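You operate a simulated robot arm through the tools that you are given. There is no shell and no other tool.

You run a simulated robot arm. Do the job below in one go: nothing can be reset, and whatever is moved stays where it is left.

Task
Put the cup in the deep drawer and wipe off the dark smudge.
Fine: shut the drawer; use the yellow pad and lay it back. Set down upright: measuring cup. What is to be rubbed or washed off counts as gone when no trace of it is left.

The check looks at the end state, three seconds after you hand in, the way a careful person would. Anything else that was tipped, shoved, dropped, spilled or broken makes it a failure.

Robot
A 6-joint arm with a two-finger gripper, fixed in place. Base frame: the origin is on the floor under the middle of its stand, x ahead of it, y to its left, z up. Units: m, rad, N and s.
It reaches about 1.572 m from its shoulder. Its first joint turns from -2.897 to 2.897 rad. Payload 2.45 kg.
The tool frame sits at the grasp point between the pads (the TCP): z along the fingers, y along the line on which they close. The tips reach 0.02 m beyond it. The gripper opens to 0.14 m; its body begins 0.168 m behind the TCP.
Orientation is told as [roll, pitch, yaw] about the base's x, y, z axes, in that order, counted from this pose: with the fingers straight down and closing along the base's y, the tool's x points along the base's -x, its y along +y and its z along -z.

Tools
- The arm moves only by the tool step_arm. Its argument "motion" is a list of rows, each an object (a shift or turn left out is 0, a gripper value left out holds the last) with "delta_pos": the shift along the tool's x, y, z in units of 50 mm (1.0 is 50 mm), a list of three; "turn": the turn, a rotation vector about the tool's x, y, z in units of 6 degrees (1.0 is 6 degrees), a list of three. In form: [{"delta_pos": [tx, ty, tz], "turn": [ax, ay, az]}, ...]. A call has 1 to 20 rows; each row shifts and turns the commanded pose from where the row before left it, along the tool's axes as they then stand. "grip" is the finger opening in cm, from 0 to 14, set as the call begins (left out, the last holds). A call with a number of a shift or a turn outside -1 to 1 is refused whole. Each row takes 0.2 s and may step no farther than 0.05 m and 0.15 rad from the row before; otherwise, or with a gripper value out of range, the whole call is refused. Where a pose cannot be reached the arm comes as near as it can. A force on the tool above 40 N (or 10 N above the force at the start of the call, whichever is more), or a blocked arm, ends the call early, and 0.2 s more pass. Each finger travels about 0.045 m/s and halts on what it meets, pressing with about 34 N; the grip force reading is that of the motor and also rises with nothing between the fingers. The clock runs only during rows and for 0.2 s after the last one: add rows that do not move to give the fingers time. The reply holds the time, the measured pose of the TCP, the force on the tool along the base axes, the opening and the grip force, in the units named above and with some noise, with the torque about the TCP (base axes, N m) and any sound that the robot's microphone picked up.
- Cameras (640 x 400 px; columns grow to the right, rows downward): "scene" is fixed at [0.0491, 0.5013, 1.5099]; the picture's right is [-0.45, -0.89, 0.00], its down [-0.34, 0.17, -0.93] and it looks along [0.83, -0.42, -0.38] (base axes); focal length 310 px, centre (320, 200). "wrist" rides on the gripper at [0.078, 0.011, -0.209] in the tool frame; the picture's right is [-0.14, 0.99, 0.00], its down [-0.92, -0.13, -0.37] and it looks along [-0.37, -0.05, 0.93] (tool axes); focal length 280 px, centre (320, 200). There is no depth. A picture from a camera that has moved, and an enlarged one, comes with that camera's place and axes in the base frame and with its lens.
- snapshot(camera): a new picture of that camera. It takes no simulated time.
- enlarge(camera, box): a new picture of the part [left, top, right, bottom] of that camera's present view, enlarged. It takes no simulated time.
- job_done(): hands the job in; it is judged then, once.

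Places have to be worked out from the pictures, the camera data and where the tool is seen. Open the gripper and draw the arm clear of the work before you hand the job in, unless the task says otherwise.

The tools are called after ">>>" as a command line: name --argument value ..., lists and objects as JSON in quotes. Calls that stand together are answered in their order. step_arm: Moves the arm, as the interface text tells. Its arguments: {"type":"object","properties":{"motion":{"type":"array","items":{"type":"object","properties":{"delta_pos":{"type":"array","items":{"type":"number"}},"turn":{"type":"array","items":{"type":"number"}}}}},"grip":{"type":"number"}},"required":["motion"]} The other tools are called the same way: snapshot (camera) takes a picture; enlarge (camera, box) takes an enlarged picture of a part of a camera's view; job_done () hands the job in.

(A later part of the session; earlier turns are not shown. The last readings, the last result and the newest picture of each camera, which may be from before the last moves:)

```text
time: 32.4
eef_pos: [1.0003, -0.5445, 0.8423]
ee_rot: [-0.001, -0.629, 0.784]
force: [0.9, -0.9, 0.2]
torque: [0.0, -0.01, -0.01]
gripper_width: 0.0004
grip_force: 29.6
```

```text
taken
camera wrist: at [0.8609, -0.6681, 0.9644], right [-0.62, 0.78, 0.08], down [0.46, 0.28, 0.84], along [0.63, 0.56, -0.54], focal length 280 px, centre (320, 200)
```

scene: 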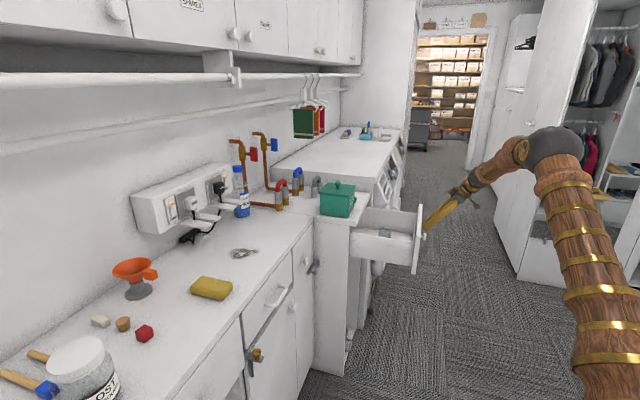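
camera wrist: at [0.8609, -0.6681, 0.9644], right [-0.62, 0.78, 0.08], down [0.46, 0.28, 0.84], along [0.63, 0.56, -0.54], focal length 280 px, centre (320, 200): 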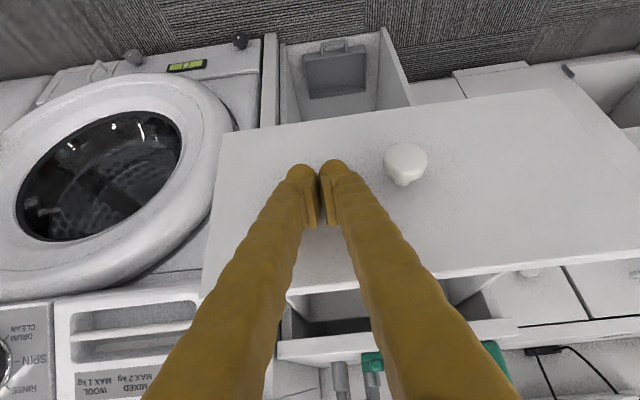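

The drawer slides easily, now about a fifth closed, with negligible force. I continue at the same gentle speed.

>>> step_arm --motion '[{"delta_pos": [-0.2, 0, 0.145]}, {"delta_pos": [-0.2, 0, 0.145]}, {"delta_pos": [-0.2, 0, 0.145]}, {"delta_pos": [-0.2, 0, 0.145]}, {"delta_pos": [-0.2, 0, 0.145]}, {"delta_pos": [-0.2, 0, 0.145]}, {"delta_pos": [-0.2, 0, 0.145]}, {"delta_pos": [-0.2, 0, 0.145]}, {"delta_pos": [-0.2, 0, 0.145]}, {"delta_pos": [-0.2, 0, 0.145]}, {"delta_pos": [-0.2, 0, 0.145]}, {"delta_pos": [-0.2, 0, 0.145]}, {"delta_pos": [-0.2, 0, 0.145]}]'

>>> enlarge --camera "scene" --box '[300, 130, 500, 290]'

>>> snapshot --camera "wrist"

```text
time: 35.2
eef_pos: [1.1138, -0.4302, 0.8427]
ee_rot: [0.001, -0.629, 0.787]
force: [0.1, -0.2, -0.4]
torque: [0.02, 0.0, 0.02]
gripper_width: 0.0
grip_force: 29.4
```

```text
2.50 times, centred on (400, 210) of scene
camera zoom: at [0.0491, 0.5013, 1.5099], right [-0.45, -0.89, 0.0], down [-0.34, 0.17, -0.93], along [0.83, -0.42, -0.38], focal length 774 px, centre (120, 175)
```

zoom: 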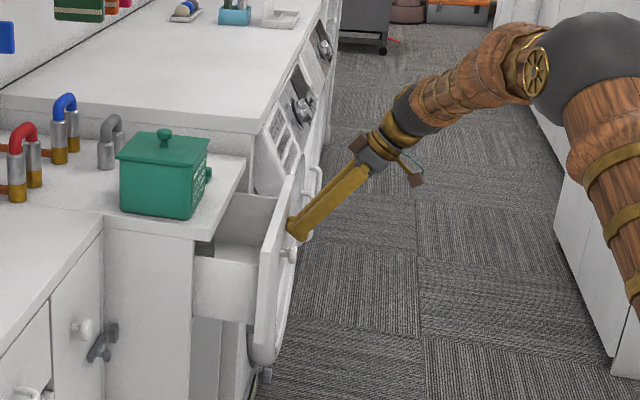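

```text
taken
camera wrist: at [0.9734, -0.5541, 0.9652], right [-0.62, 0.78, 0.08], down [0.46, 0.28, 0.84], along [0.63, 0.56, -0.54], focal length 280 px, centre (320, 200)
```

wrist: 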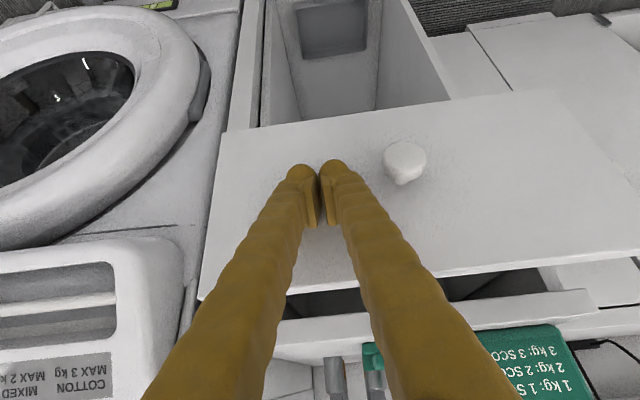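

About 0.1 m of travel remains, still no load. I push on with slightly smaller steps and check the closing gap.

>>> step_arm --motion '[{"delta_pos": [-0.2, 0, 0.145]}, {"delta_pos": [-0.2, 0, 0.145]}, {"delta_pos": [-0.2, 0, 0.145]}, {"delta_pos": [-0.2, 0, 0.145]}, {"delta_pos": [-0.15, 0, 0.109]}]'

>>> enlarge --camera "scene" --box '[300, 130, 500, 290]'

>>> snapshot --camera "wrist"

```text
time: 36.4
eef_pos: [1.1541, -0.3891, 0.8433]
ee_rot: [0.0, -0.629, 0.786]
force: [-0.2, 0.6, -0.6]
torque: [0.01, -0.02, 0.01]
gripper_width: 0.0
grip_force: 29.4
```

```text
2.50 times, centred on (400, 210) of scene
camera zoom: at [0.0491, 0.5013, 1.5099], right [-0.45, -0.89, 0.0], down [-0.34, 0.17, -0.93], along [0.83, -0.42, -0.38], focal length 774 px, centre (120, 175)
```

zoom: 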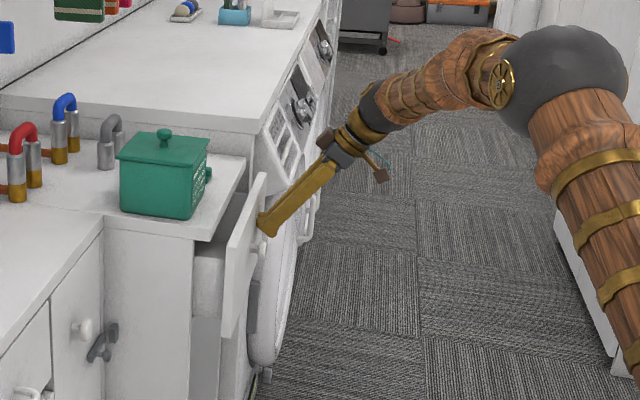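

```text
taken
camera wrist: at [1.0144, -0.5126, 0.966], right [-0.62, 0.78, 0.08], down [0.46, 0.28, 0.84], along [0.63, 0.56, -0.54], focal length 280 px, centre (320, 200)
```

wrist: 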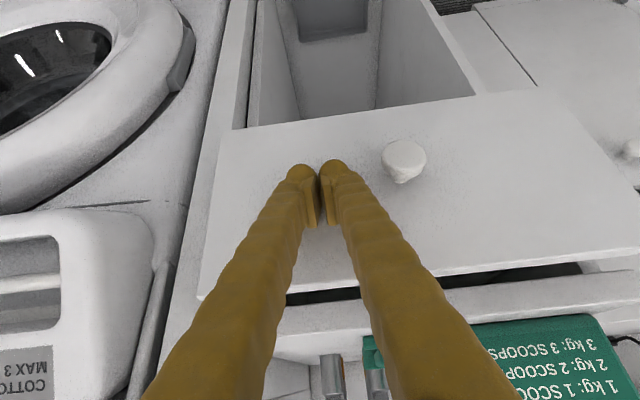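

A few centimetres remain. I keep pushing in 8 mm then 5 mm steps, watching for the stop.

>>> step_arm --motion '[{"delta_pos": [-0.13, 0, 0.094]}, {"delta_pos": [-0.13, 0, 0.094]}, {"delta_pos": [-0.13, 0, 0.094]}, {"delta_pos": [-0.081, 0, 0.059]}, {"delta_pos": [-0.081, 0, 0.059]}]'

>>> enlarge --camera "scene" --box '[300, 130, 500, 290]'

>>> snapshot --camera "wrist"

```text
time: 37.6
eef_pos: [1.1796, -0.3653, 0.8442]
ee_rot: [0.001, -0.627, 0.788]
force: [-0.3, 0.5, 0.4]
torque: [0.0, 0.01, 0.01]
gripper_width: 0.0002
grip_force: 29.6
```

```text
2.50 times, centred on (400, 210) of scene
camera zoom: at [0.0491, 0.5013, 1.5099], right [-0.45, -0.89, 0.0], down [-0.34, 0.17, -0.93], along [0.83, -0.42, -0.38], focal length 774 px, centre (120, 175)
```

zoom: 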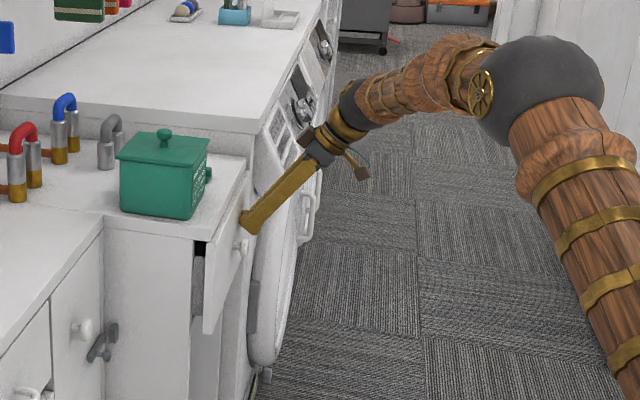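

```text
taken
camera wrist: at [1.039, -0.4882, 0.9658], right [-0.62, 0.78, 0.08], down [0.46, 0.28, 0.84], along [0.63, 0.56, -0.54], focal length 280 px, centre (320, 200)
```

wrist: 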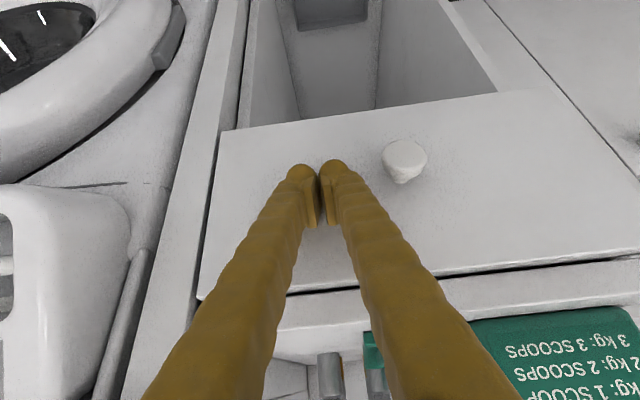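

The panel is almost home, with a narrow gap left behind it. I continue with 4 mm steps until resistance shows.

>>> step_arm --motion '[{"delta_pos": [-0.065, 0, 0.047]}, {"delta_pos": [-0.065, 0, 0.047]}, {"delta_pos": [-0.065, 0, 0.047]}]'

>>> enlarge --camera "scene" --box '[330, 180, 430, 260]'

```text
time: 38.4
eef_pos: [1.1869, -0.357, 0.8434]
ee_rot: [-0.002, -0.628, 0.785]
force: [-0.3, 0.3, -0.6]
torque: [0.0, 0.0, -0.02]
gripper_width: 0.0
grip_force: 29.4
```

```text
5.00 times, centred on (380, 220) of scene
camera zoom: at [0.0491, 0.5013, 1.5099], right [-0.45, -0.89, 0.0], down [-0.34, 0.17, -0.93], along [0.83, -0.42, -0.38], focal length 1548 px, centre (20, 100)
```

zoom: 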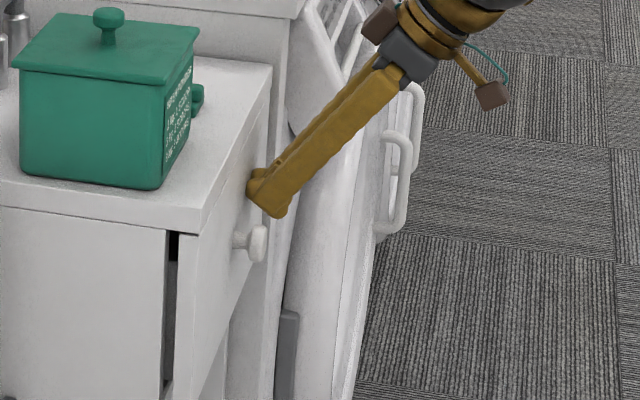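

A gap of roughly a centimetre is still visible between the cabinet side and the panel. I push further in 3 mm steps.

>>> step_arm --motion '[{"delta_pos": [-0.05, 0, 0.036]}, {"delta_pos": [-0.05, 0, 0.036]}, {"delta_pos": [-0.05, 0, 0.036]}]'

>>> enlarge --camera "scene" --box '[330, 180, 430, 260]'

```text
time: 39.2
eef_pos: [1.1926, -0.3526, 0.8431]
ee_rot: [0.0, -0.63, 0.787]
force: [0.2, -0.1, 0.7]
torque: [0.01, -0.01, -0.01]
gripper_width: 0.0
grip_force: 29.2
```

```text
5.00 times, centred on (380, 220) of scene
camera zoom: at [0.0491, 0.5013, 1.5099], right [-0.45, -0.89, 0.0], down [-0.34, 0.17, -0.93], along [0.83, -0.42, -0.38], focal length 1548 px, centre (20, 100)
```

zoom: 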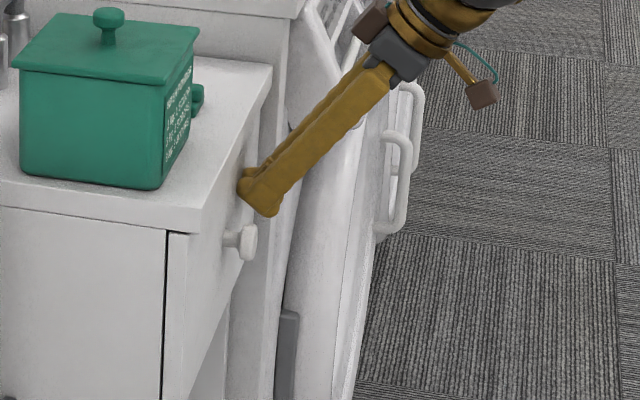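

The gap is now down to a thin line. I push two more small steps to seat it and watch the force.

>>> step_arm --motion '[{"delta_pos": [-0.032, 0, 0.024]}, {"delta_pos": [-0.032, 0, 0.024]}]'

>>> enlarge --camera "scene" --box '[330, 180, 430, 260]'

```text
time: 39.9
eef_pos: [1.1934, -0.3515, 0.8425]
ee_rot: [0.001, -0.626, 0.785]
force: [-5.6, -3.2, 1.1]
torque: [0.02, -0.03, 0.05]
gripper_width: 0.0059
grip_force: 29.5
stopped in row 2: the force on the tool passed its limit at 42 N (the readings are from after the stop); the commanded pose is now the measured one
```

```text
5.00 times, centred on (380, 220) of scene
camera zoom: at [0.0491, 0.5013, 1.5099], right [-0.45, -0.89, 0.0], down [-0.34, 0.17, -0.93], along [0.83, -0.42, -0.38], focal length 1548 px, centre (20, 100)
```

zoom: 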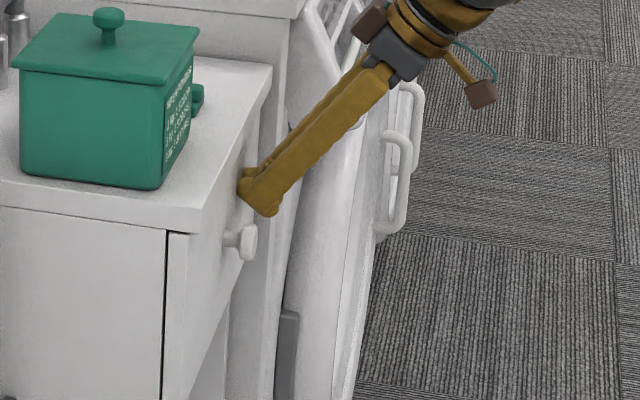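

The force limit tripped at the stop with only a hairline joint left: the drawer is shut. I back straight off from the panel.

>>> step_arm --motion '[{"delta_pos": [0.3, 0, -0.22]}, {"delta_pos": [0.65, 0, -0.47]}, {"delta_pos": [0.65, 0, -0.47]}, {"delta_pos": [0.65, 0, -0.47]}, {"delta_pos": [0.65, 0, -0.47]}, {"delta_pos": [0.65, 0, -0.47]}, {"delta_pos": [0.65, 0, -0.47]}, {}]'

>>> snapshot --camera "wrist"

>>> enlarge --camera "scene" --box '[300, 130, 460, 290]'

```text
time: 41.7
eef_pos: [1.0102, -0.5317, 0.8431]
ee_rot: [0.001, -0.626, 0.785]
force: [-0.5, -0.1, 0.5]
torque: [-0.02, 0.0, 0.0]
gripper_width: 0.0
grip_force: 29.4
```

```text
taken
camera wrist: at [0.8712, -0.6554, 0.9656], right [-0.62, 0.78, 0.08], down [0.47, 0.28, 0.84], along [0.63, 0.56, -0.54], focal length 280 px, centre (320, 200)
```

wrist: 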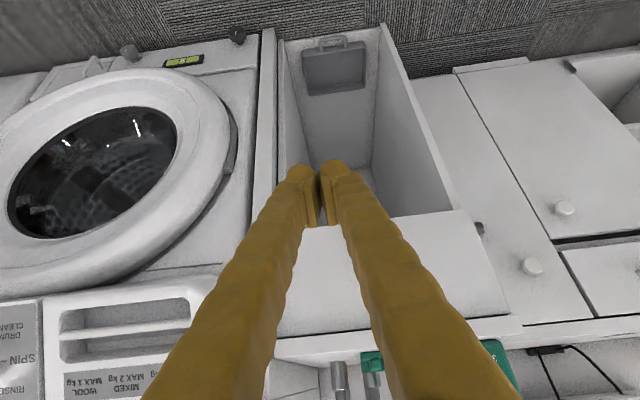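

```text
2.50 times, centred on (380, 210) of scene
camera zoom: at [0.0491, 0.5013, 1.5099], right [-0.45, -0.89, 0.0], down [-0.34, 0.17, -0.93], along [0.83, -0.42, -0.38], focal length 774 px, centre (170, 175)
```

zoom: 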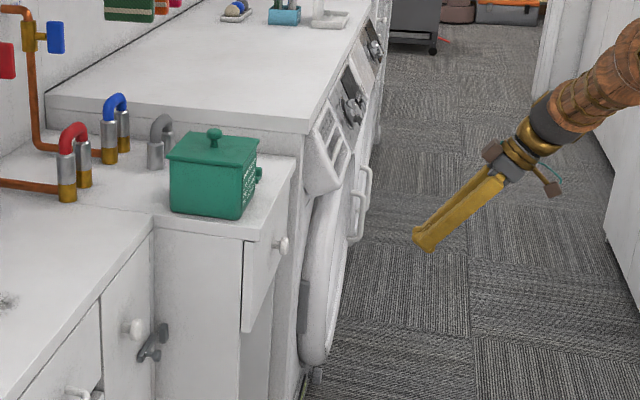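

The drawer is flush and the cup is out of sight inside it. I straighten the gripper, rise, and head back along the front to the pad's side.

>>> step_arm --motion '[{"turn": [0, 1, 0]}, {"turn": [0, 1, 0]}, {"turn": [0, 1, 0]}, {"turn": [0, 1, 0]}, {"turn": [0, 1, 0]}, {"turn": [0, 0.98, 0]}, {"delta_pos": [0, 0, -0.95]}, {"delta_pos": [0, 0, -0.95]}, {"delta_pos": [0, 0, -0.95]}, {"delta_pos": [0, 0, -0.95]}, {"delta_pos": [0, 0, -0.95]}, {"delta_pos": [0, 0, -0.95]}, {}]'

>>> step_arm --motion '[{"delta_pos": [0, 0.93, 0]}, {"delta_pos": [0, 0.93, 0]}, {"delta_pos": [0, 0.93, 0]}, {"delta_pos": [0, 0.93, 0]}, {"delta_pos": [0, 0.93, 0]}, {"delta_pos": [0, 0.93, 0]}, {"delta_pos": [0, 0.93, 0]}, {"delta_pos": [0, 0.93, 0]}, {"delta_pos": [0, 0.93, 0]}, {"delta_pos": [0, 0.93, 0]}, {"delta_pos": [-0.4, 0.85, 0]}, {"delta_pos": [-0.5, 0.8, 0]}, {"delta_pos": [-0.6, 0.75, 0]}, {"delta_pos": [-0.6, 0.75, 0]}, {"delta_pos": [-0.7, 0.7, 0]}, {"delta_pos": [-0.7, 0.7, 0]}, {"delta_pos": [-0.7, 0.7, 0]}, {"delta_pos": [-0.7, 0.7, 0]}, {}]' --grip 14

>>> snapshot --camera "wrist"

>>> snapshot --camera "scene"

```text
time: 44.5
eef_pos: [1.0121, -0.5328, 1.1277]
ee_rot: [0.0, 0.0, 0.786]
force: [0.5, -0.3, -0.6]
torque: [0.01, -0.03, 0.01]
gripper_width: 0.0
grip_force: 29.9
```

```text
time: 48.5
eef_pos: [0.6424, 0.1762, 1.129]
ee_rot: [0.0, 0.0, 0.787]
force: [-0.2, 0.4, -0.8]
torque: [0.0, -0.03, 0.02]
gripper_width: 0.1397
grip_force: 0.1
```

```text
taken
camera wrist: at [0.5798, 0.1302, 1.3374], right [-0.6, 0.8, 0.0], down [0.74, 0.56, 0.37], along [0.29, 0.22, -0.93], focal length 280 px, centre (320, 200)
```

wrist: 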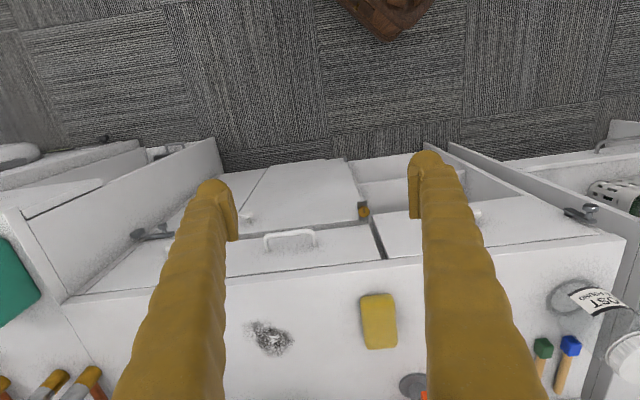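

```text
taken
```

scene: 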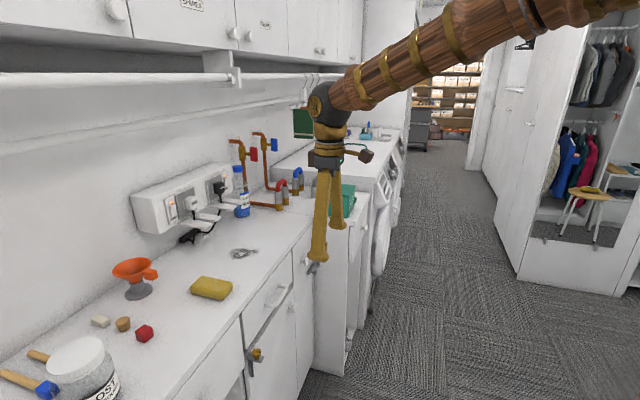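

Both the pad and the bare smudge are in view. I enlarge them in both cameras to fix their exact places, including the pad's original pose for laying it back.

>>> enlarge --camera "wrist" --box '[340, 270, 440, 370]'

>>> enlarge --camera "scene" --box '[170, 230, 290, 310]'

>>> enlarge --camera "wrist" --box '[220, 290, 340, 370]'

```text
4.00 times, centred on (390, 320) of wrist
camera zoom: at [0.5798, 0.1302, 1.3374], right [-0.6, 0.8, 0.0], down [0.74, 0.56, 0.37], along [0.29, 0.22, -0.93], focal length 1122 px, centre (40, -280)
```

zoom: 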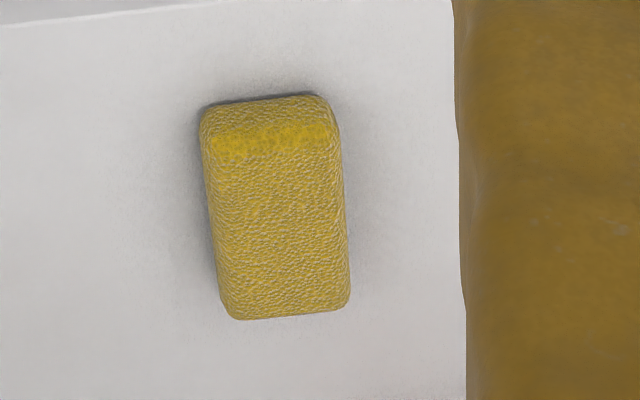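

```text
5.00 times, centred on (230, 270) of scene
camera zoom: at [0.0491, 0.5013, 1.5099], right [-0.45, -0.89, 0.0], down [-0.34, 0.17, -0.93], along [0.83, -0.42, -0.38], focal length 1548 px, centre (770, -150)
```

zoom: 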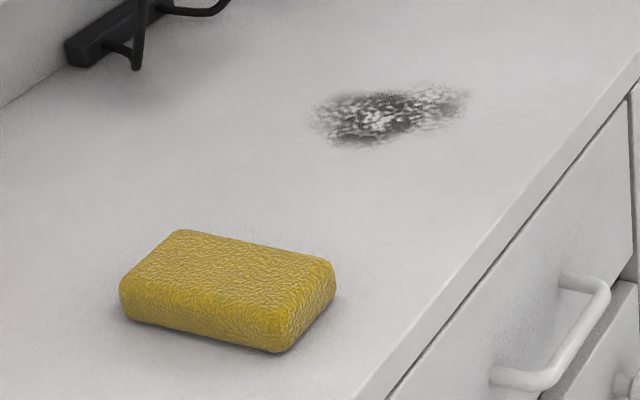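

```text
5.00 times, centred on (280, 330) of wrist
camera zoom: at [0.5798, 0.1302, 1.3374], right [-0.6, 0.8, 0.0], down [0.74, 0.56, 0.37], along [0.29, 0.22, -0.93], focal length 1402 px, centre (520, -450)
```

zoom: 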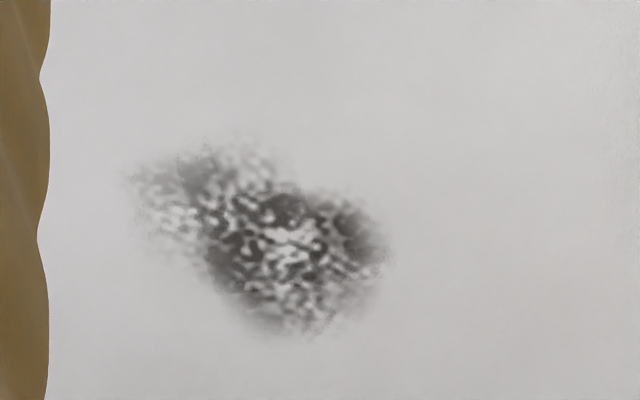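

The pad centres at about n=0.90, e=0.265, roughly 0.096 × 0.06 × 0.03 m and square to the gripper; the smudge covers n≈0.872–0.98, e≈0.43–0.52. I move the open gripper above the pad and look again.

>>> step_arm --motion '[{"delta_pos": [-0.91, 0.18, 0]}, {"delta_pos": [-0.91, 0.18, 0]}, {"delta_pos": [-0.91, 0.18, 0]}, {"delta_pos": [-0.91, 0.18, 0]}, {"delta_pos": [-0.91, 0.18, 0]}, {"delta_pos": [-0.91, 0.18, 0]}, {"delta_pos": [-0.91, 0.18, 0]}, {"delta_pos": [0, 0, 0.5]}, {"delta_pos": [0, 0, 0.5]}, {}]'

>>> snapshot --camera "wrist"

>>> enlarge --camera "scene" --box '[130, 180, 290, 310]'

```text
time: 50.7
eef_pos: [0.8273, 0.4495, 1.0778]
ee_rot: [0.0, 0.0, 0.786]
force: [-0.3, -0.5, 0.1]
torque: [-0.01, 0.0, 0.0]
gripper_width: 0.1398
grip_force: 0.1
```

```text
taken
camera wrist: at [0.7645, 0.4023, 1.2855], right [-0.6, 0.8, 0.0], down [0.74, 0.56, 0.37], along [0.29, 0.22, -0.93], focal length 280 px, centre (320, 200)
```

wrist: 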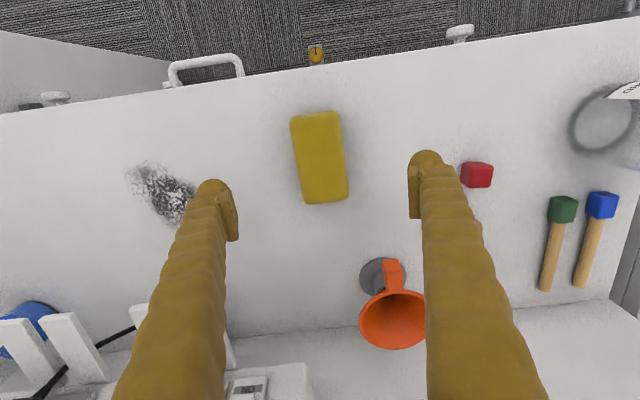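

```text
3.08 times, centred on (210, 245) of scene
camera zoom: at [0.0491, 0.5013, 1.5099], right [-0.45, -0.89, 0.0], down [-0.34, 0.17, -0.93], along [0.83, -0.42, -0.38], focal length 953 px, centre (658, 62)
```

zoom: 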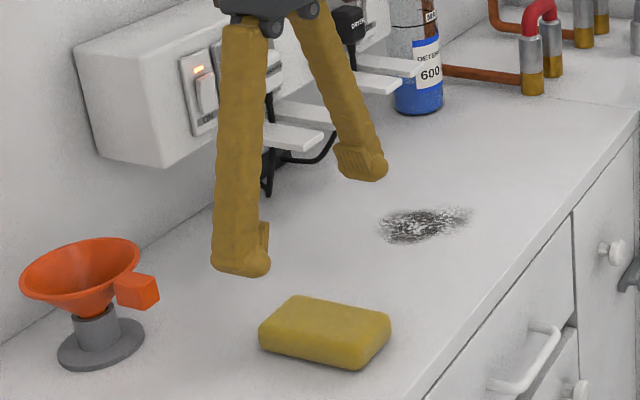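

The gripper is centred on the pad within a millimetre or two (pad centre n≈0.904, e≈0.2665). I lower to z≈0.985 and then ease down watching the force.

>>> step_arm --motion '[{"delta_pos": [0, 0, 0.6]}, {"delta_pos": [0, 0, 0.6]}, {"delta_pos": [0, 0, 0.4]}, {"delta_pos": [0, 0, 0.26]}, {}]' --grip 11

>>> enlarge --camera "scene" --box '[150, 220, 270, 310]'

>>> snapshot --camera "wrist"

```text
time: 51.9
eef_pos: [0.8261, 0.4481, 0.986]
ee_rot: [0.0, 0.001, 0.785]
force: [0.5, -0.5, -0.2]
torque: [0.01, 0.0, 0.0]
gripper_width: 0.11
grip_force: 0.1
```

```text
4.44 times, centred on (210, 265) of scene
camera zoom: at [0.0491, 0.5013, 1.5099], right [-0.45, -0.89, 0.0], down [-0.34, 0.17, -0.93], along [0.83, -0.42, -0.38], focal length 1376 px, centre (809, -89)
```

zoom: 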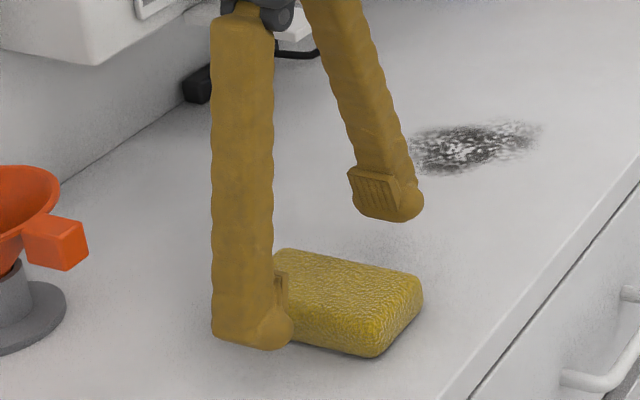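

```text
taken
camera wrist: at [0.7619, 0.4014, 1.1945], right [-0.6, 0.8, 0.0], down [0.74, 0.56, 0.37], along [0.29, 0.22, -0.93], focal length 280 px, centre (320, 200)
```

wrist: 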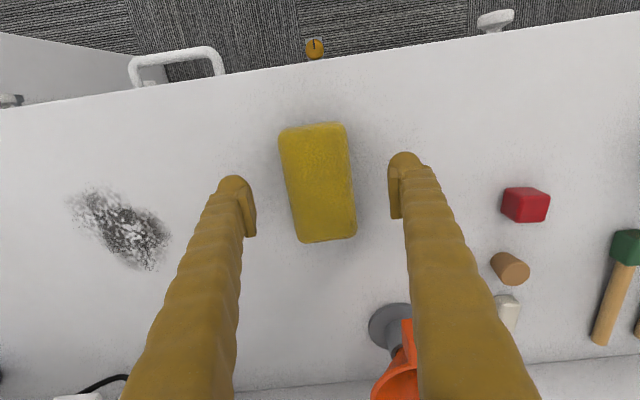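

The pad sits between the fingers with room on both sides. I ease down another 14 mm, expecting the tips to stay about a centimetre above the counter.

>>> step_arm --motion '[{"delta_pos": [0, 0, 0.08]}, {"delta_pos": [0, 0, 0.08]}, {"delta_pos": [0, 0, 0.08]}, {"delta_pos": [0, 0, 0.04]}, {}]'

>>> enlarge --camera "scene" --box '[150, 220, 270, 310]'

```text
time: 53.1
eef_pos: [0.8257, 0.448, 0.973]
ee_rot: [-0.001, 0.0, 0.785]
force: [0.4, -0.1, 0.2]
torque: [0.0, -0.02, 0.01]
gripper_width: 0.1102
grip_force: 0.1
```

```text
4.44 times, centred on (210, 265) of scene
camera zoom: at [0.0491, 0.5013, 1.5099], right [-0.45, -0.89, 0.0], down [-0.34, 0.17, -0.93], along [0.83, -0.42, -0.38], focal length 1376 px, centre (809, -89)
```

zoom: 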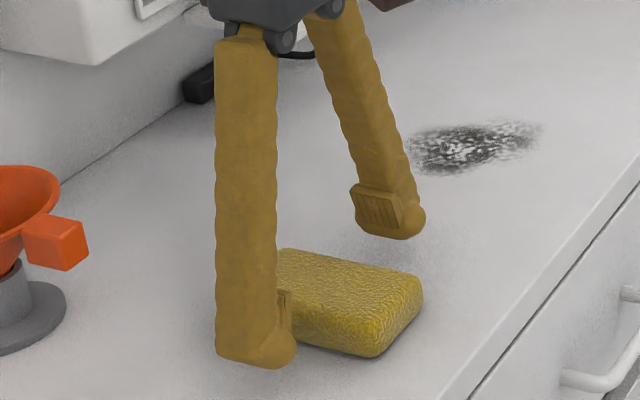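

The tips are about 13 mm above the counter by the picture. I go 5 mm lower and close on the pad.

>>> step_arm --motion '[{"delta_pos": [0, 0, 0.05]}, {"delta_pos": [0, 0, 0.05]}, {}]'

>>> step_arm --motion '[{}, {}, {}, {}, {}, {}]' --grip 4.5

>>> enlarge --camera "scene" --box '[150, 220, 270, 310]'

>>> snapshot --camera "wrist"

```text
time: 53.9
eef_pos: [0.8267, 0.4482, 0.9678]
ee_rot: [0.0, 0.001, 0.785]
force: [-0.7, -1.0, -0.8]
torque: [0.0, 0.03, -0.01]
gripper_width: 0.1102
grip_force: 0.0
```

```text
time: 55.3
eef_pos: [0.826, 0.4488, 0.9674]
ee_rot: [0.0, 0.001, 0.786]
force: [0.0, -0.6, 0.7]
torque: [0.03, 0.07, 0.06]
gripper_width: 0.0582
grip_force: 34.3
```

```text
4.44 times, centred on (210, 265) of scene
camera zoom: at [0.0491, 0.5013, 1.5099], right [-0.45, -0.89, 0.0], down [-0.34, 0.17, -0.93], along [0.83, -0.42, -0.38], focal length 1376 px, centre (809, -89)
```

zoom: 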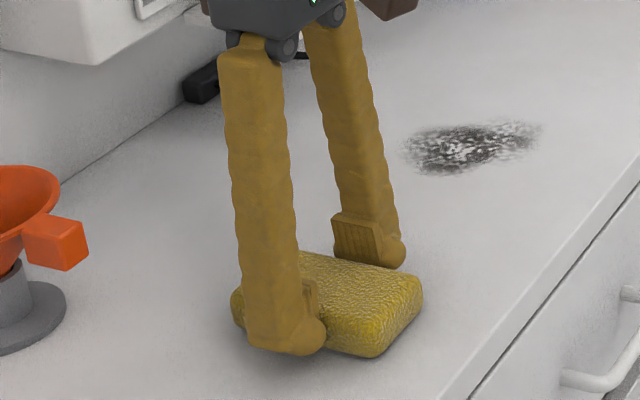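

```text
taken
camera wrist: at [0.763, 0.4015, 1.1747], right [-0.6, 0.8, 0.0], down [0.74, 0.56, 0.37], along [0.29, 0.22, -0.93], focal length 280 px, centre (320, 200)
```

wrist: 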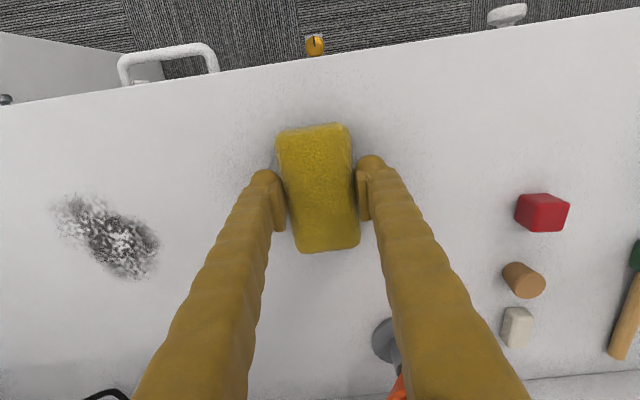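

The pad is held at 0.058 m width; its home pose is TCP (0.826, 0.449, 0.9675). I lift it, carry it to just left of the smudge and bring it down near the surface.

>>> step_arm --motion '[{"delta_pos": [0, 0, -0.4]}, {"delta_pos": [0, 0, -0.5]}, {"delta_pos": [-0.02, -0.67, 0]}, {"delta_pos": [-0.02, -0.67, 0]}, {"delta_pos": [-0.02, -0.67, 0]}, {"delta_pos": [-0.02, -0.66, 0]}, {"delta_pos": [0, 0, 0.4]}, {"delta_pos": [0, 0, 0.4]}, {}]'

>>> enlarge --camera "scene" --box '[170, 200, 290, 290]'

>>> snapshot --camera "wrist"

```text
time: 57.3
eef_pos: [0.9228, 0.3563, 0.9709]
ee_rot: [-0.001, 0.0, 0.784]
force: [-0.4, 0.3, -0.7]
torque: [0.02, 0.01, -0.03]
gripper_width: 0.0585
grip_force: 33.9
```

```text
4.44 times, centred on (230, 245) of scene
camera zoom: at [0.0491, 0.5013, 1.5099], right [-0.45, -0.89, 0.0], down [-0.34, 0.17, -0.93], along [0.83, -0.42, -0.38], focal length 1376 px, centre (720, 0)
```

zoom: 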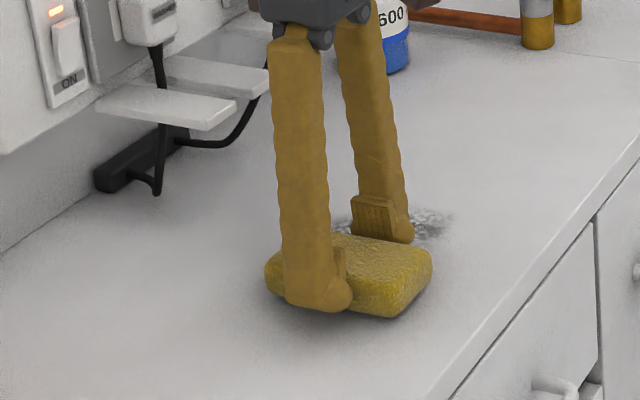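

```text
taken
camera wrist: at [0.8601, 0.3093, 1.1791], right [-0.6, 0.8, 0.0], down [0.74, 0.56, 0.37], along [0.29, 0.22, -0.93], focal length 280 px, centre (320, 200)
```

wrist: 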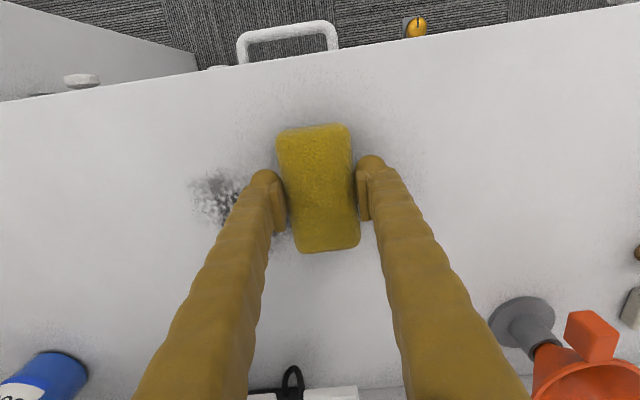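

The pad hangs about 3 mm over the counter next to the smudge. I lower it by 1 mm steps to get light contact.

>>> step_arm --motion '[{"delta_pos": [0, 0, 0.03]}, {"delta_pos": [0, 0, 0.03]}, {"delta_pos": [0, 0, 0.02]}, {"delta_pos": [0, 0, 0.02]}]'

```text
time: 58.3
eef_pos: [0.9227, 0.3555, 0.9664]
ee_rot: [-0.001, 0.0, 0.787]
force: [-1.6, 0.1, 3.0]
torque: [0.01, 0.08, 0.08]
gripper_width: 0.0585
grip_force: 34.1
```

Contact shows as 3 N upward at z≈0.966. I press 0.5 mm more and make the first wiping pass to the right across the smudge.

>>> step_arm --motion '[{"delta_pos": [0, 0, 0.012]}, {"delta_pos": [0, -0.3, 0]}, {"delta_pos": [0, -0.3, 0]}, {"delta_pos": [0, -0.3, 0]}, {"delta_pos": [0, -0.3, 0]}, {"delta_pos": [0, -0.3, 0]}, {"delta_pos": [0, -0.3, 0]}, {"delta_pos": [0, -0.3, 0]}, {"delta_pos": [0, -0.3, 0]}, {"delta_pos": [0, -0.3, 0]}, {"delta_pos": [0, -0.3, 0]}]'

>>> enlarge --camera "scene" --box '[170, 200, 290, 290]'

>>> snapshot --camera "wrist"

```text
time: 60.7
eef_pos: [1.0282, 0.2511, 0.9662]
ee_rot: [0.0, 0.0, 0.785]
force: [-4.9, 3.1, 14.6]
torque: [0.11, -0.04, 0.05]
gripper_width: 0.0585
grip_force: 33.9
```

```text
4.44 times, centred on (230, 245) of scene
camera zoom: at [0.0491, 0.5013, 1.5099], right [-0.45, -0.89, 0.0], down [-0.34, 0.17, -0.93], along [0.83, -0.42, -0.38], focal length 1376 px, centre (720, 0)
```

zoom: 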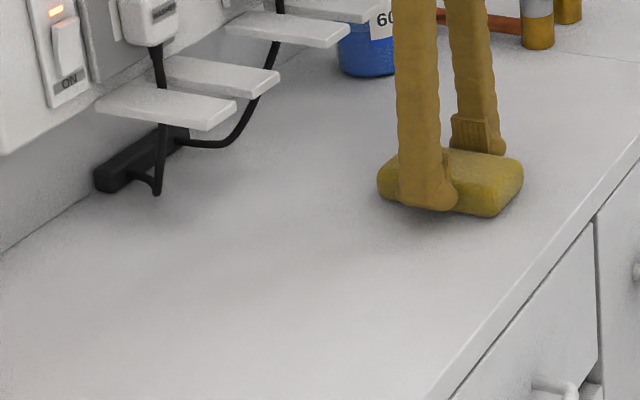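

```text
taken
camera wrist: at [0.9652, 0.2032, 1.1744], right [-0.6, 0.8, 0.0], down [0.74, 0.56, 0.37], along [0.29, 0.22, -0.93], focal length 280 px, centre (320, 200)
```

wrist: 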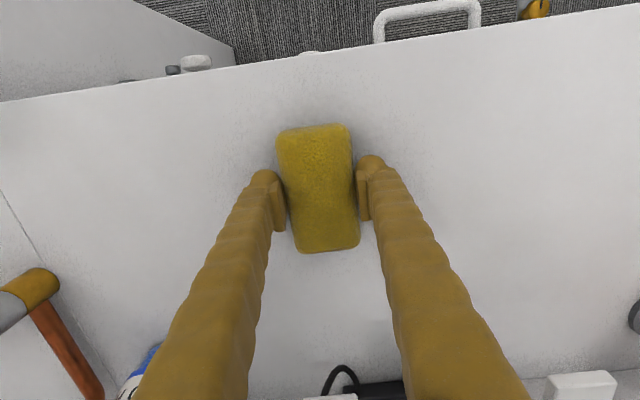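

The first pass took most of it away with about 15 N of pressure. I shift 4 cm toward the wall and wipe back over the rest.

>>> step_arm --motion '[{"delta_pos": [-0.27, 0, 0]}, {"delta_pos": [-0.27, 0, 0]}, {"delta_pos": [-0.26, 0, 0]}, {"delta_pos": [0, 0.3, 0]}, {"delta_pos": [0, 0.3, 0]}, {"delta_pos": [0, 0.3, 0]}, {"delta_pos": [0, 0.3, 0]}, {"delta_pos": [0, 0.3, 0]}, {"delta_pos": [0, 0.3, 0]}, {"delta_pos": [0, 0.3, 0]}, {"delta_pos": [0, 0.3, 0]}, {"delta_pos": [0, 0.3, 0]}, {"delta_pos": [0, 0.3, 0]}]'

>>> step_arm --motion '[{"delta_pos": [0.4, 0, 0]}, {"delta_pos": [0.4, 0, 0]}, {"delta_pos": [0.4, 0, 0]}, {"delta_pos": [0, -0.3, 0]}, {"delta_pos": [0, -0.3, 0]}, {"delta_pos": [0, -0.3, 0]}, {"delta_pos": [0, -0.3, 0]}, {"delta_pos": [0, -0.3, 0]}, {"delta_pos": [0, -0.3, 0]}, {"delta_pos": [0, -0.3, 0]}, {"delta_pos": [0, -0.3, 0]}, {"delta_pos": [0, -0.3, 0]}, {"delta_pos": [0, -0.3, 0]}]'

>>> enlarge --camera "scene" --box '[170, 200, 290, 290]'

>>> snapshot --camera "wrist"

```text
time: 63.5
eef_pos: [0.9497, 0.386, 0.966]
ee_rot: [-0.002, 0.0, 0.786]
force: [0.8, 1.6, 4.6]
torque: [0.01, -0.01, 0.1]
gripper_width: 0.0583
grip_force: 33.8
```

```text
time: 66.3
eef_pos: [1.0161, 0.2374, 0.9662]
ee_rot: [-0.001, -0.001, 0.785]
force: [-2.0, 0.7, 3.8]
torque: [0.05, 0.03, 0.0]
gripper_width: 0.0584
grip_force: 34.0
```

```text
4.44 times, centred on (230, 245) of scene
camera zoom: at [0.0491, 0.5013, 1.5099], right [-0.45, -0.89, 0.0], down [-0.34, 0.17, -0.93], along [0.83, -0.42, -0.38], focal length 1376 px, centre (720, 0)
```

zoom: 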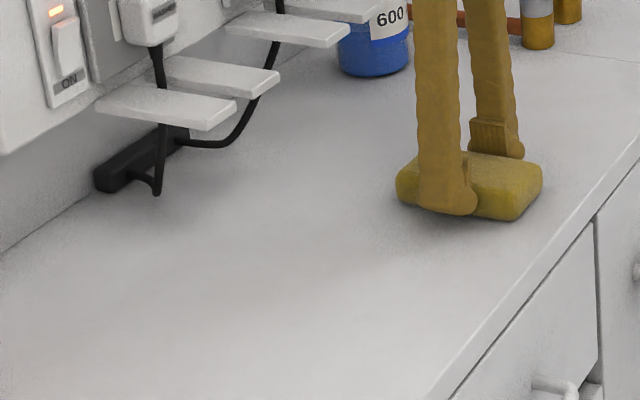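

```text
taken
camera wrist: at [0.9523, 0.1912, 1.1741], right [-0.6, 0.8, 0.0], down [0.74, 0.56, 0.37], along [0.29, 0.22, -0.93], focal length 280 px, centre (320, 200)
```

wrist: 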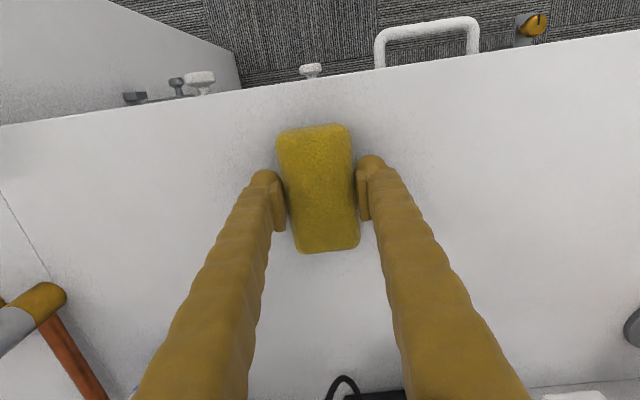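

Only about 4 N now, and no dark marks are visible beside the pad. I lift off and step aside to inspect the wiped area.

>>> step_arm --motion '[{"delta_pos": [0, 0, -0.5]}, {"delta_pos": [0, 0, -0.8]}, {"delta_pos": [0.2, 0.6, -0.5]}, {"delta_pos": [0.2, 0.9, 0]}, {"delta_pos": [0.2, 0.9, 0]}, {"delta_pos": [0.2, 0.9, 0]}, {"delta_pos": [0.2, 0.9, 0]}, {"delta_pos": [0.2, 0.8, 0]}, {}]'

>>> snapshot --camera "wrist"

>>> enlarge --camera "scene" --box '[200, 220, 300, 290]'

```text
time: 68.3
eef_pos: [0.7958, 0.369, 1.0578]
ee_rot: [-0.002, 0.002, 0.786]
force: [-0.3, -0.6, -2.0]
torque: [0.03, 0.0, -0.01]
gripper_width: 0.0582
grip_force: 34.4
```

```text
taken
camera wrist: at [0.7328, 0.3236, 1.2658], right [-0.6, 0.8, 0.0], down [0.74, 0.56, 0.37], along [0.29, 0.22, -0.93], focal length 280 px, centre (320, 200)
```

wrist: 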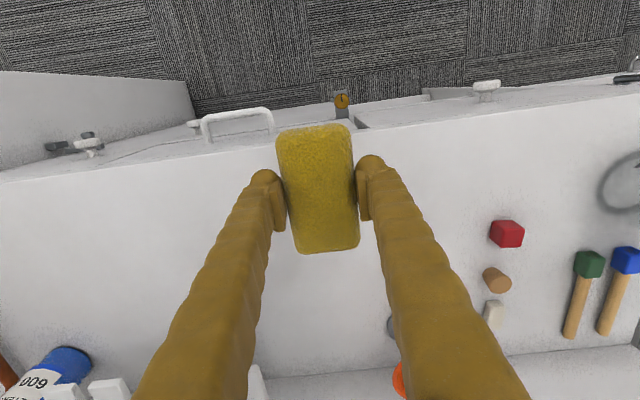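

```text
5.71 times, centred on (250, 255) of scene
camera zoom: at [0.0491, 0.5013, 1.5099], right [-0.45, -0.89, 0.0], down [-0.34, 0.17, -0.93], along [0.83, -0.42, -0.38], focal length 1769 px, centre (720, -114)
```

zoom: 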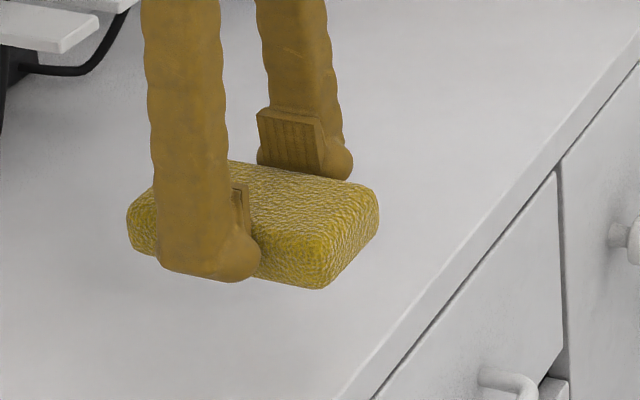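

The pad and fingers still cover part of the wiped spot. I move the pad above its home place and then look at the whole area.

>>> step_arm --motion '[{"delta_pos": [-0.5, 0.3, 0]}, {"delta_pos": [-0.5, 0.25, 0]}, {"delta_pos": [-0.5, 0.1, 0]}, {}]'

>>> snapshot --camera "wrist"

>>> enlarge --camera "wrist" --box '[60, 100, 260, 240]'

>>> enlarge --camera "scene" --box '[200, 220, 300, 290]'

```text
time: 69.3
eef_pos: [0.8248, 0.445, 1.0581]
ee_rot: [0.0, 0.001, 0.786]
force: [-0.2, 0.2, -0.4]
torque: [-0.01, 0.01, -0.01]
gripper_width: 0.0585
grip_force: 34.0
```

```text
taken
camera wrist: at [0.7615, 0.399, 1.2656], right [-0.6, 0.8, 0.0], down [0.74, 0.56, 0.37], along [0.29, 0.22, -0.93], focal length 280 px, centre (320, 200)
```

wrist: 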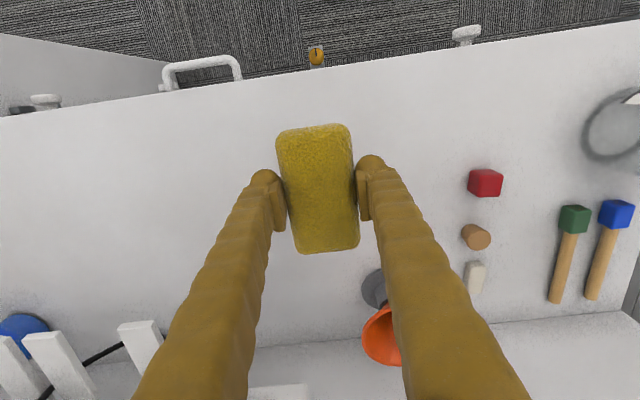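

```text
2.86 times, centred on (160, 170) of wrist
camera zoom: at [0.7615, 0.399, 1.2656], right [-0.6, 0.8, 0.0], down [0.74, 0.56, 0.37], along [0.29, 0.22, -0.93], focal length 801 px, centre (777, 286)
```

zoom: 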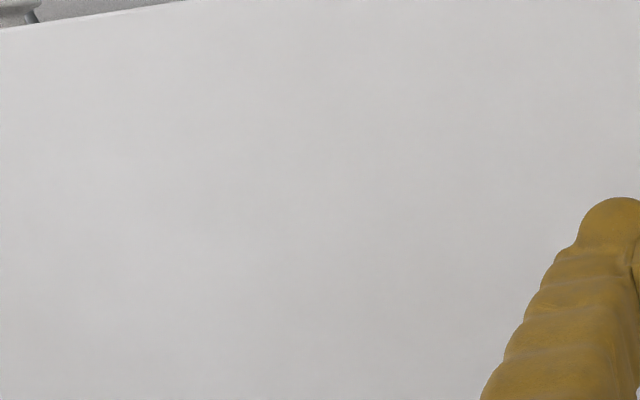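

```text
5.71 times, centred on (250, 255) of scene
camera zoom: at [0.0491, 0.5013, 1.5099], right [-0.45, -0.89, 0.0], down [-0.34, 0.17, -0.93], along [0.83, -0.42, -0.38], focal length 1769 px, centre (720, -114)
```

zoom: 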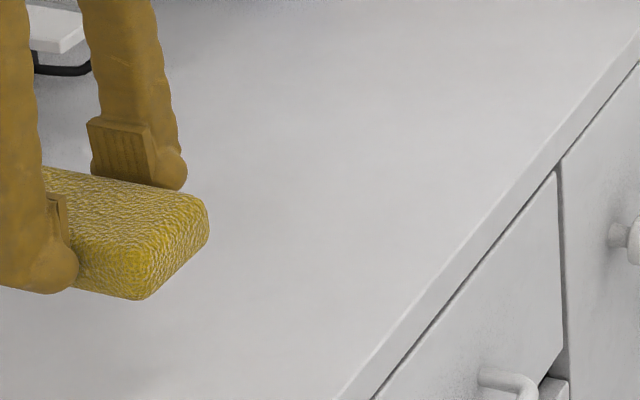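

The wiped area looks clean here. I enlarge the part closer to the wall as well to be sure no trace remains before laying the pad back.

>>> enlarge --camera "wrist" --box '[100, 160, 240, 300]'

>>> enlarge --camera "scene" --box '[220, 230, 280, 270]'

```text
2.86 times, centred on (170, 230) of wrist
camera zoom: at [0.7615, 0.399, 1.2656], right [-0.6, 0.8, 0.0], down [0.74, 0.56, 0.37], along [0.29, 0.22, -0.93], focal length 801 px, centre (749, 114)
```

zoom: 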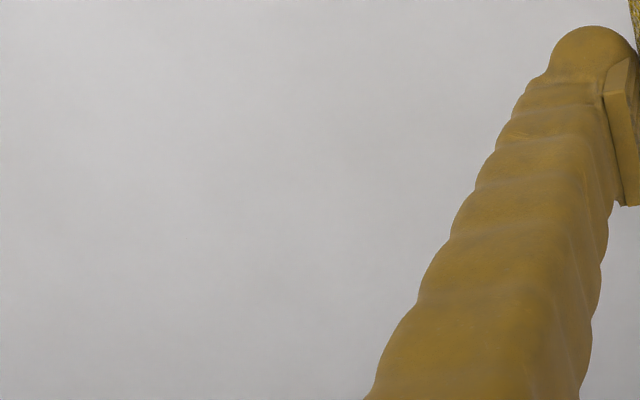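

```text
10.00 times, centred on (250, 250) of scene
camera zoom: at [0.0491, 0.5013, 1.5099], right [-0.45, -0.89, 0.0], down [-0.34, 0.17, -0.93], along [0.83, -0.42, -0.38], focal length 3096 px, centre (1020, -300)
```

zoom: 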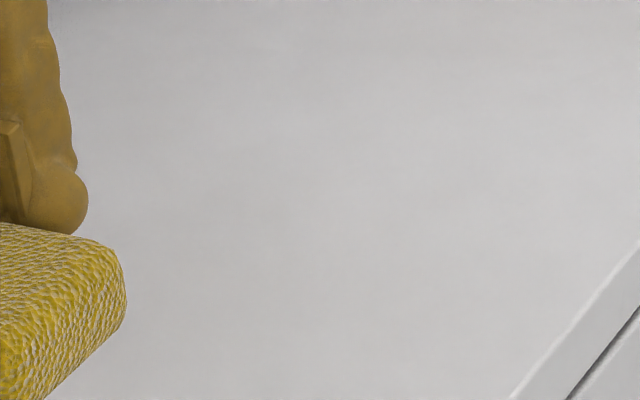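

No trace shows in either camera. For good measure I make one more pass over the wall-side half and the middle with light pressure, since the later passes pressed less.

>>> step_arm --motion '[{"delta_pos": [-0.25, -0.66, 0]}, {"delta_pos": [-0.25, -0.66, 0]}, {"delta_pos": [-0.25, -0.66, 0]}, {"delta_pos": [-0.25, -0.65, 0]}, {"delta_pos": [0, 0, 0.6]}, {"delta_pos": [0, 0, 0.6]}, {"delta_pos": [0, 0, 0.5]}, {}]'

>>> step_arm --motion '[{"delta_pos": [0, 0, 0.04]}, {"delta_pos": [0, 0, 0.04]}, {"delta_pos": [0, 0, 0.02]}, {"delta_pos": [0, 0, 0.02]}, {"delta_pos": [0, 0, 0.01]}]'

```text
time: 71.1
eef_pos: [0.9526, 0.3894, 0.9697]
ee_rot: [0.0, 0.002, 0.784]
force: [0.0, 0.6, -0.5]
torque: [0.0, 0.05, 0.0]
gripper_width: 0.0587
grip_force: 33.7
```

```text
time: 72.3
eef_pos: [0.9541, 0.3898, 0.9666]
ee_rot: [0.0, -0.001, 0.786]
force: [0.5, 1.8, 16.2]
torque: [0.05, 0.09, 0.01]
gripper_width: 0.0583
grip_force: 33.8
```

Pressure is about 16 N. I sweep across at this depth and back along the middle line.

>>> step_arm --motion '[{"delta_pos": [0, -0.3, 0]}, {"delta_pos": [0, -0.3, 0]}, {"delta_pos": [0, -0.3, 0]}, {"delta_pos": [0, -0.3, 0]}, {"delta_pos": [0, -0.3, 0]}, {"delta_pos": [0, -0.3, 0]}, {"delta_pos": [0, -0.3, 0]}, {"delta_pos": [0, -0.3, 0]}, {"delta_pos": [0, -0.3, 0]}]'

>>> step_arm --motion '[{"delta_pos": [0.4, 0, 0]}, {"delta_pos": [0.4, 0, 0]}, {"delta_pos": [0, 0.3, 0]}, {"delta_pos": [0, 0.3, 0]}, {"delta_pos": [0, 0.3, 0]}, {"delta_pos": [0, 0.3, 0]}, {"delta_pos": [0, 0.3, 0]}, {"delta_pos": [0, 0.3, 0]}, {"delta_pos": [0, 0.3, 0]}, {"delta_pos": [0, 0.3, 0]}, {"delta_pos": [0, 0.3, 0]}, {}]'

>>> enlarge --camera "scene" --box '[170, 200, 290, 290]'

>>> snapshot --camera "wrist"

```text
time: 73.7
eef_pos: [1.0153, 0.3273, 0.9662]
ee_rot: [-0.002, -0.002, 0.786]
force: [0.9, -3.0, 7.5]
torque: [-0.12, -0.04, -0.01]
gripper_width: 0.0583
grip_force: 34.2
stopped in row 7: the force on the tool passed its limit at 42 N (the readings are from after the stop); the commanded pose is now the measured one
```

```text
time: 76.3
eef_pos: [0.8909, 0.3965, 0.9663]
ee_rot: [0.001, 0.0, 0.786]
force: [0.3, 0.2, 10.5]
torque: [0.03, -0.04, 0.02]
gripper_width: 0.0584
grip_force: 34.2
```

```text
4.44 times, centred on (230, 245) of scene
camera zoom: at [0.0491, 0.5013, 1.5099], right [-0.45, -0.89, 0.0], down [-0.34, 0.17, -0.93], along [0.83, -0.42, -0.38], focal length 1376 px, centre (720, 0)
```

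zoom: 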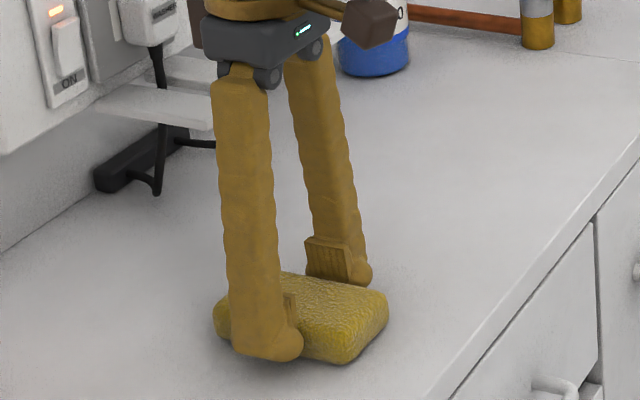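

```text
taken
camera wrist: at [0.8277, 0.3491, 1.1734], right [-0.6, 0.8, 0.0], down [0.74, 0.56, 0.37], along [0.29, 0.22, -0.93], focal length 280 px, centre (320, 200)
```

wrist: 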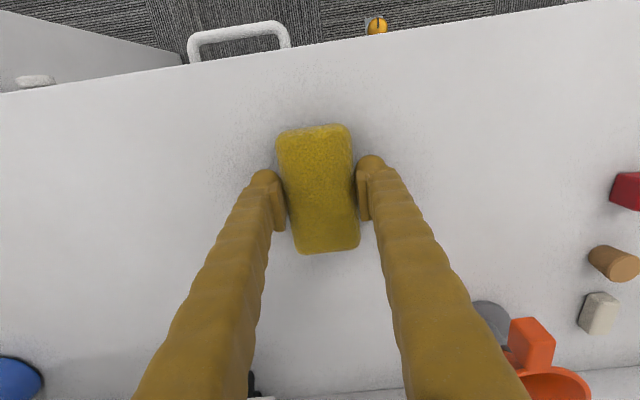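

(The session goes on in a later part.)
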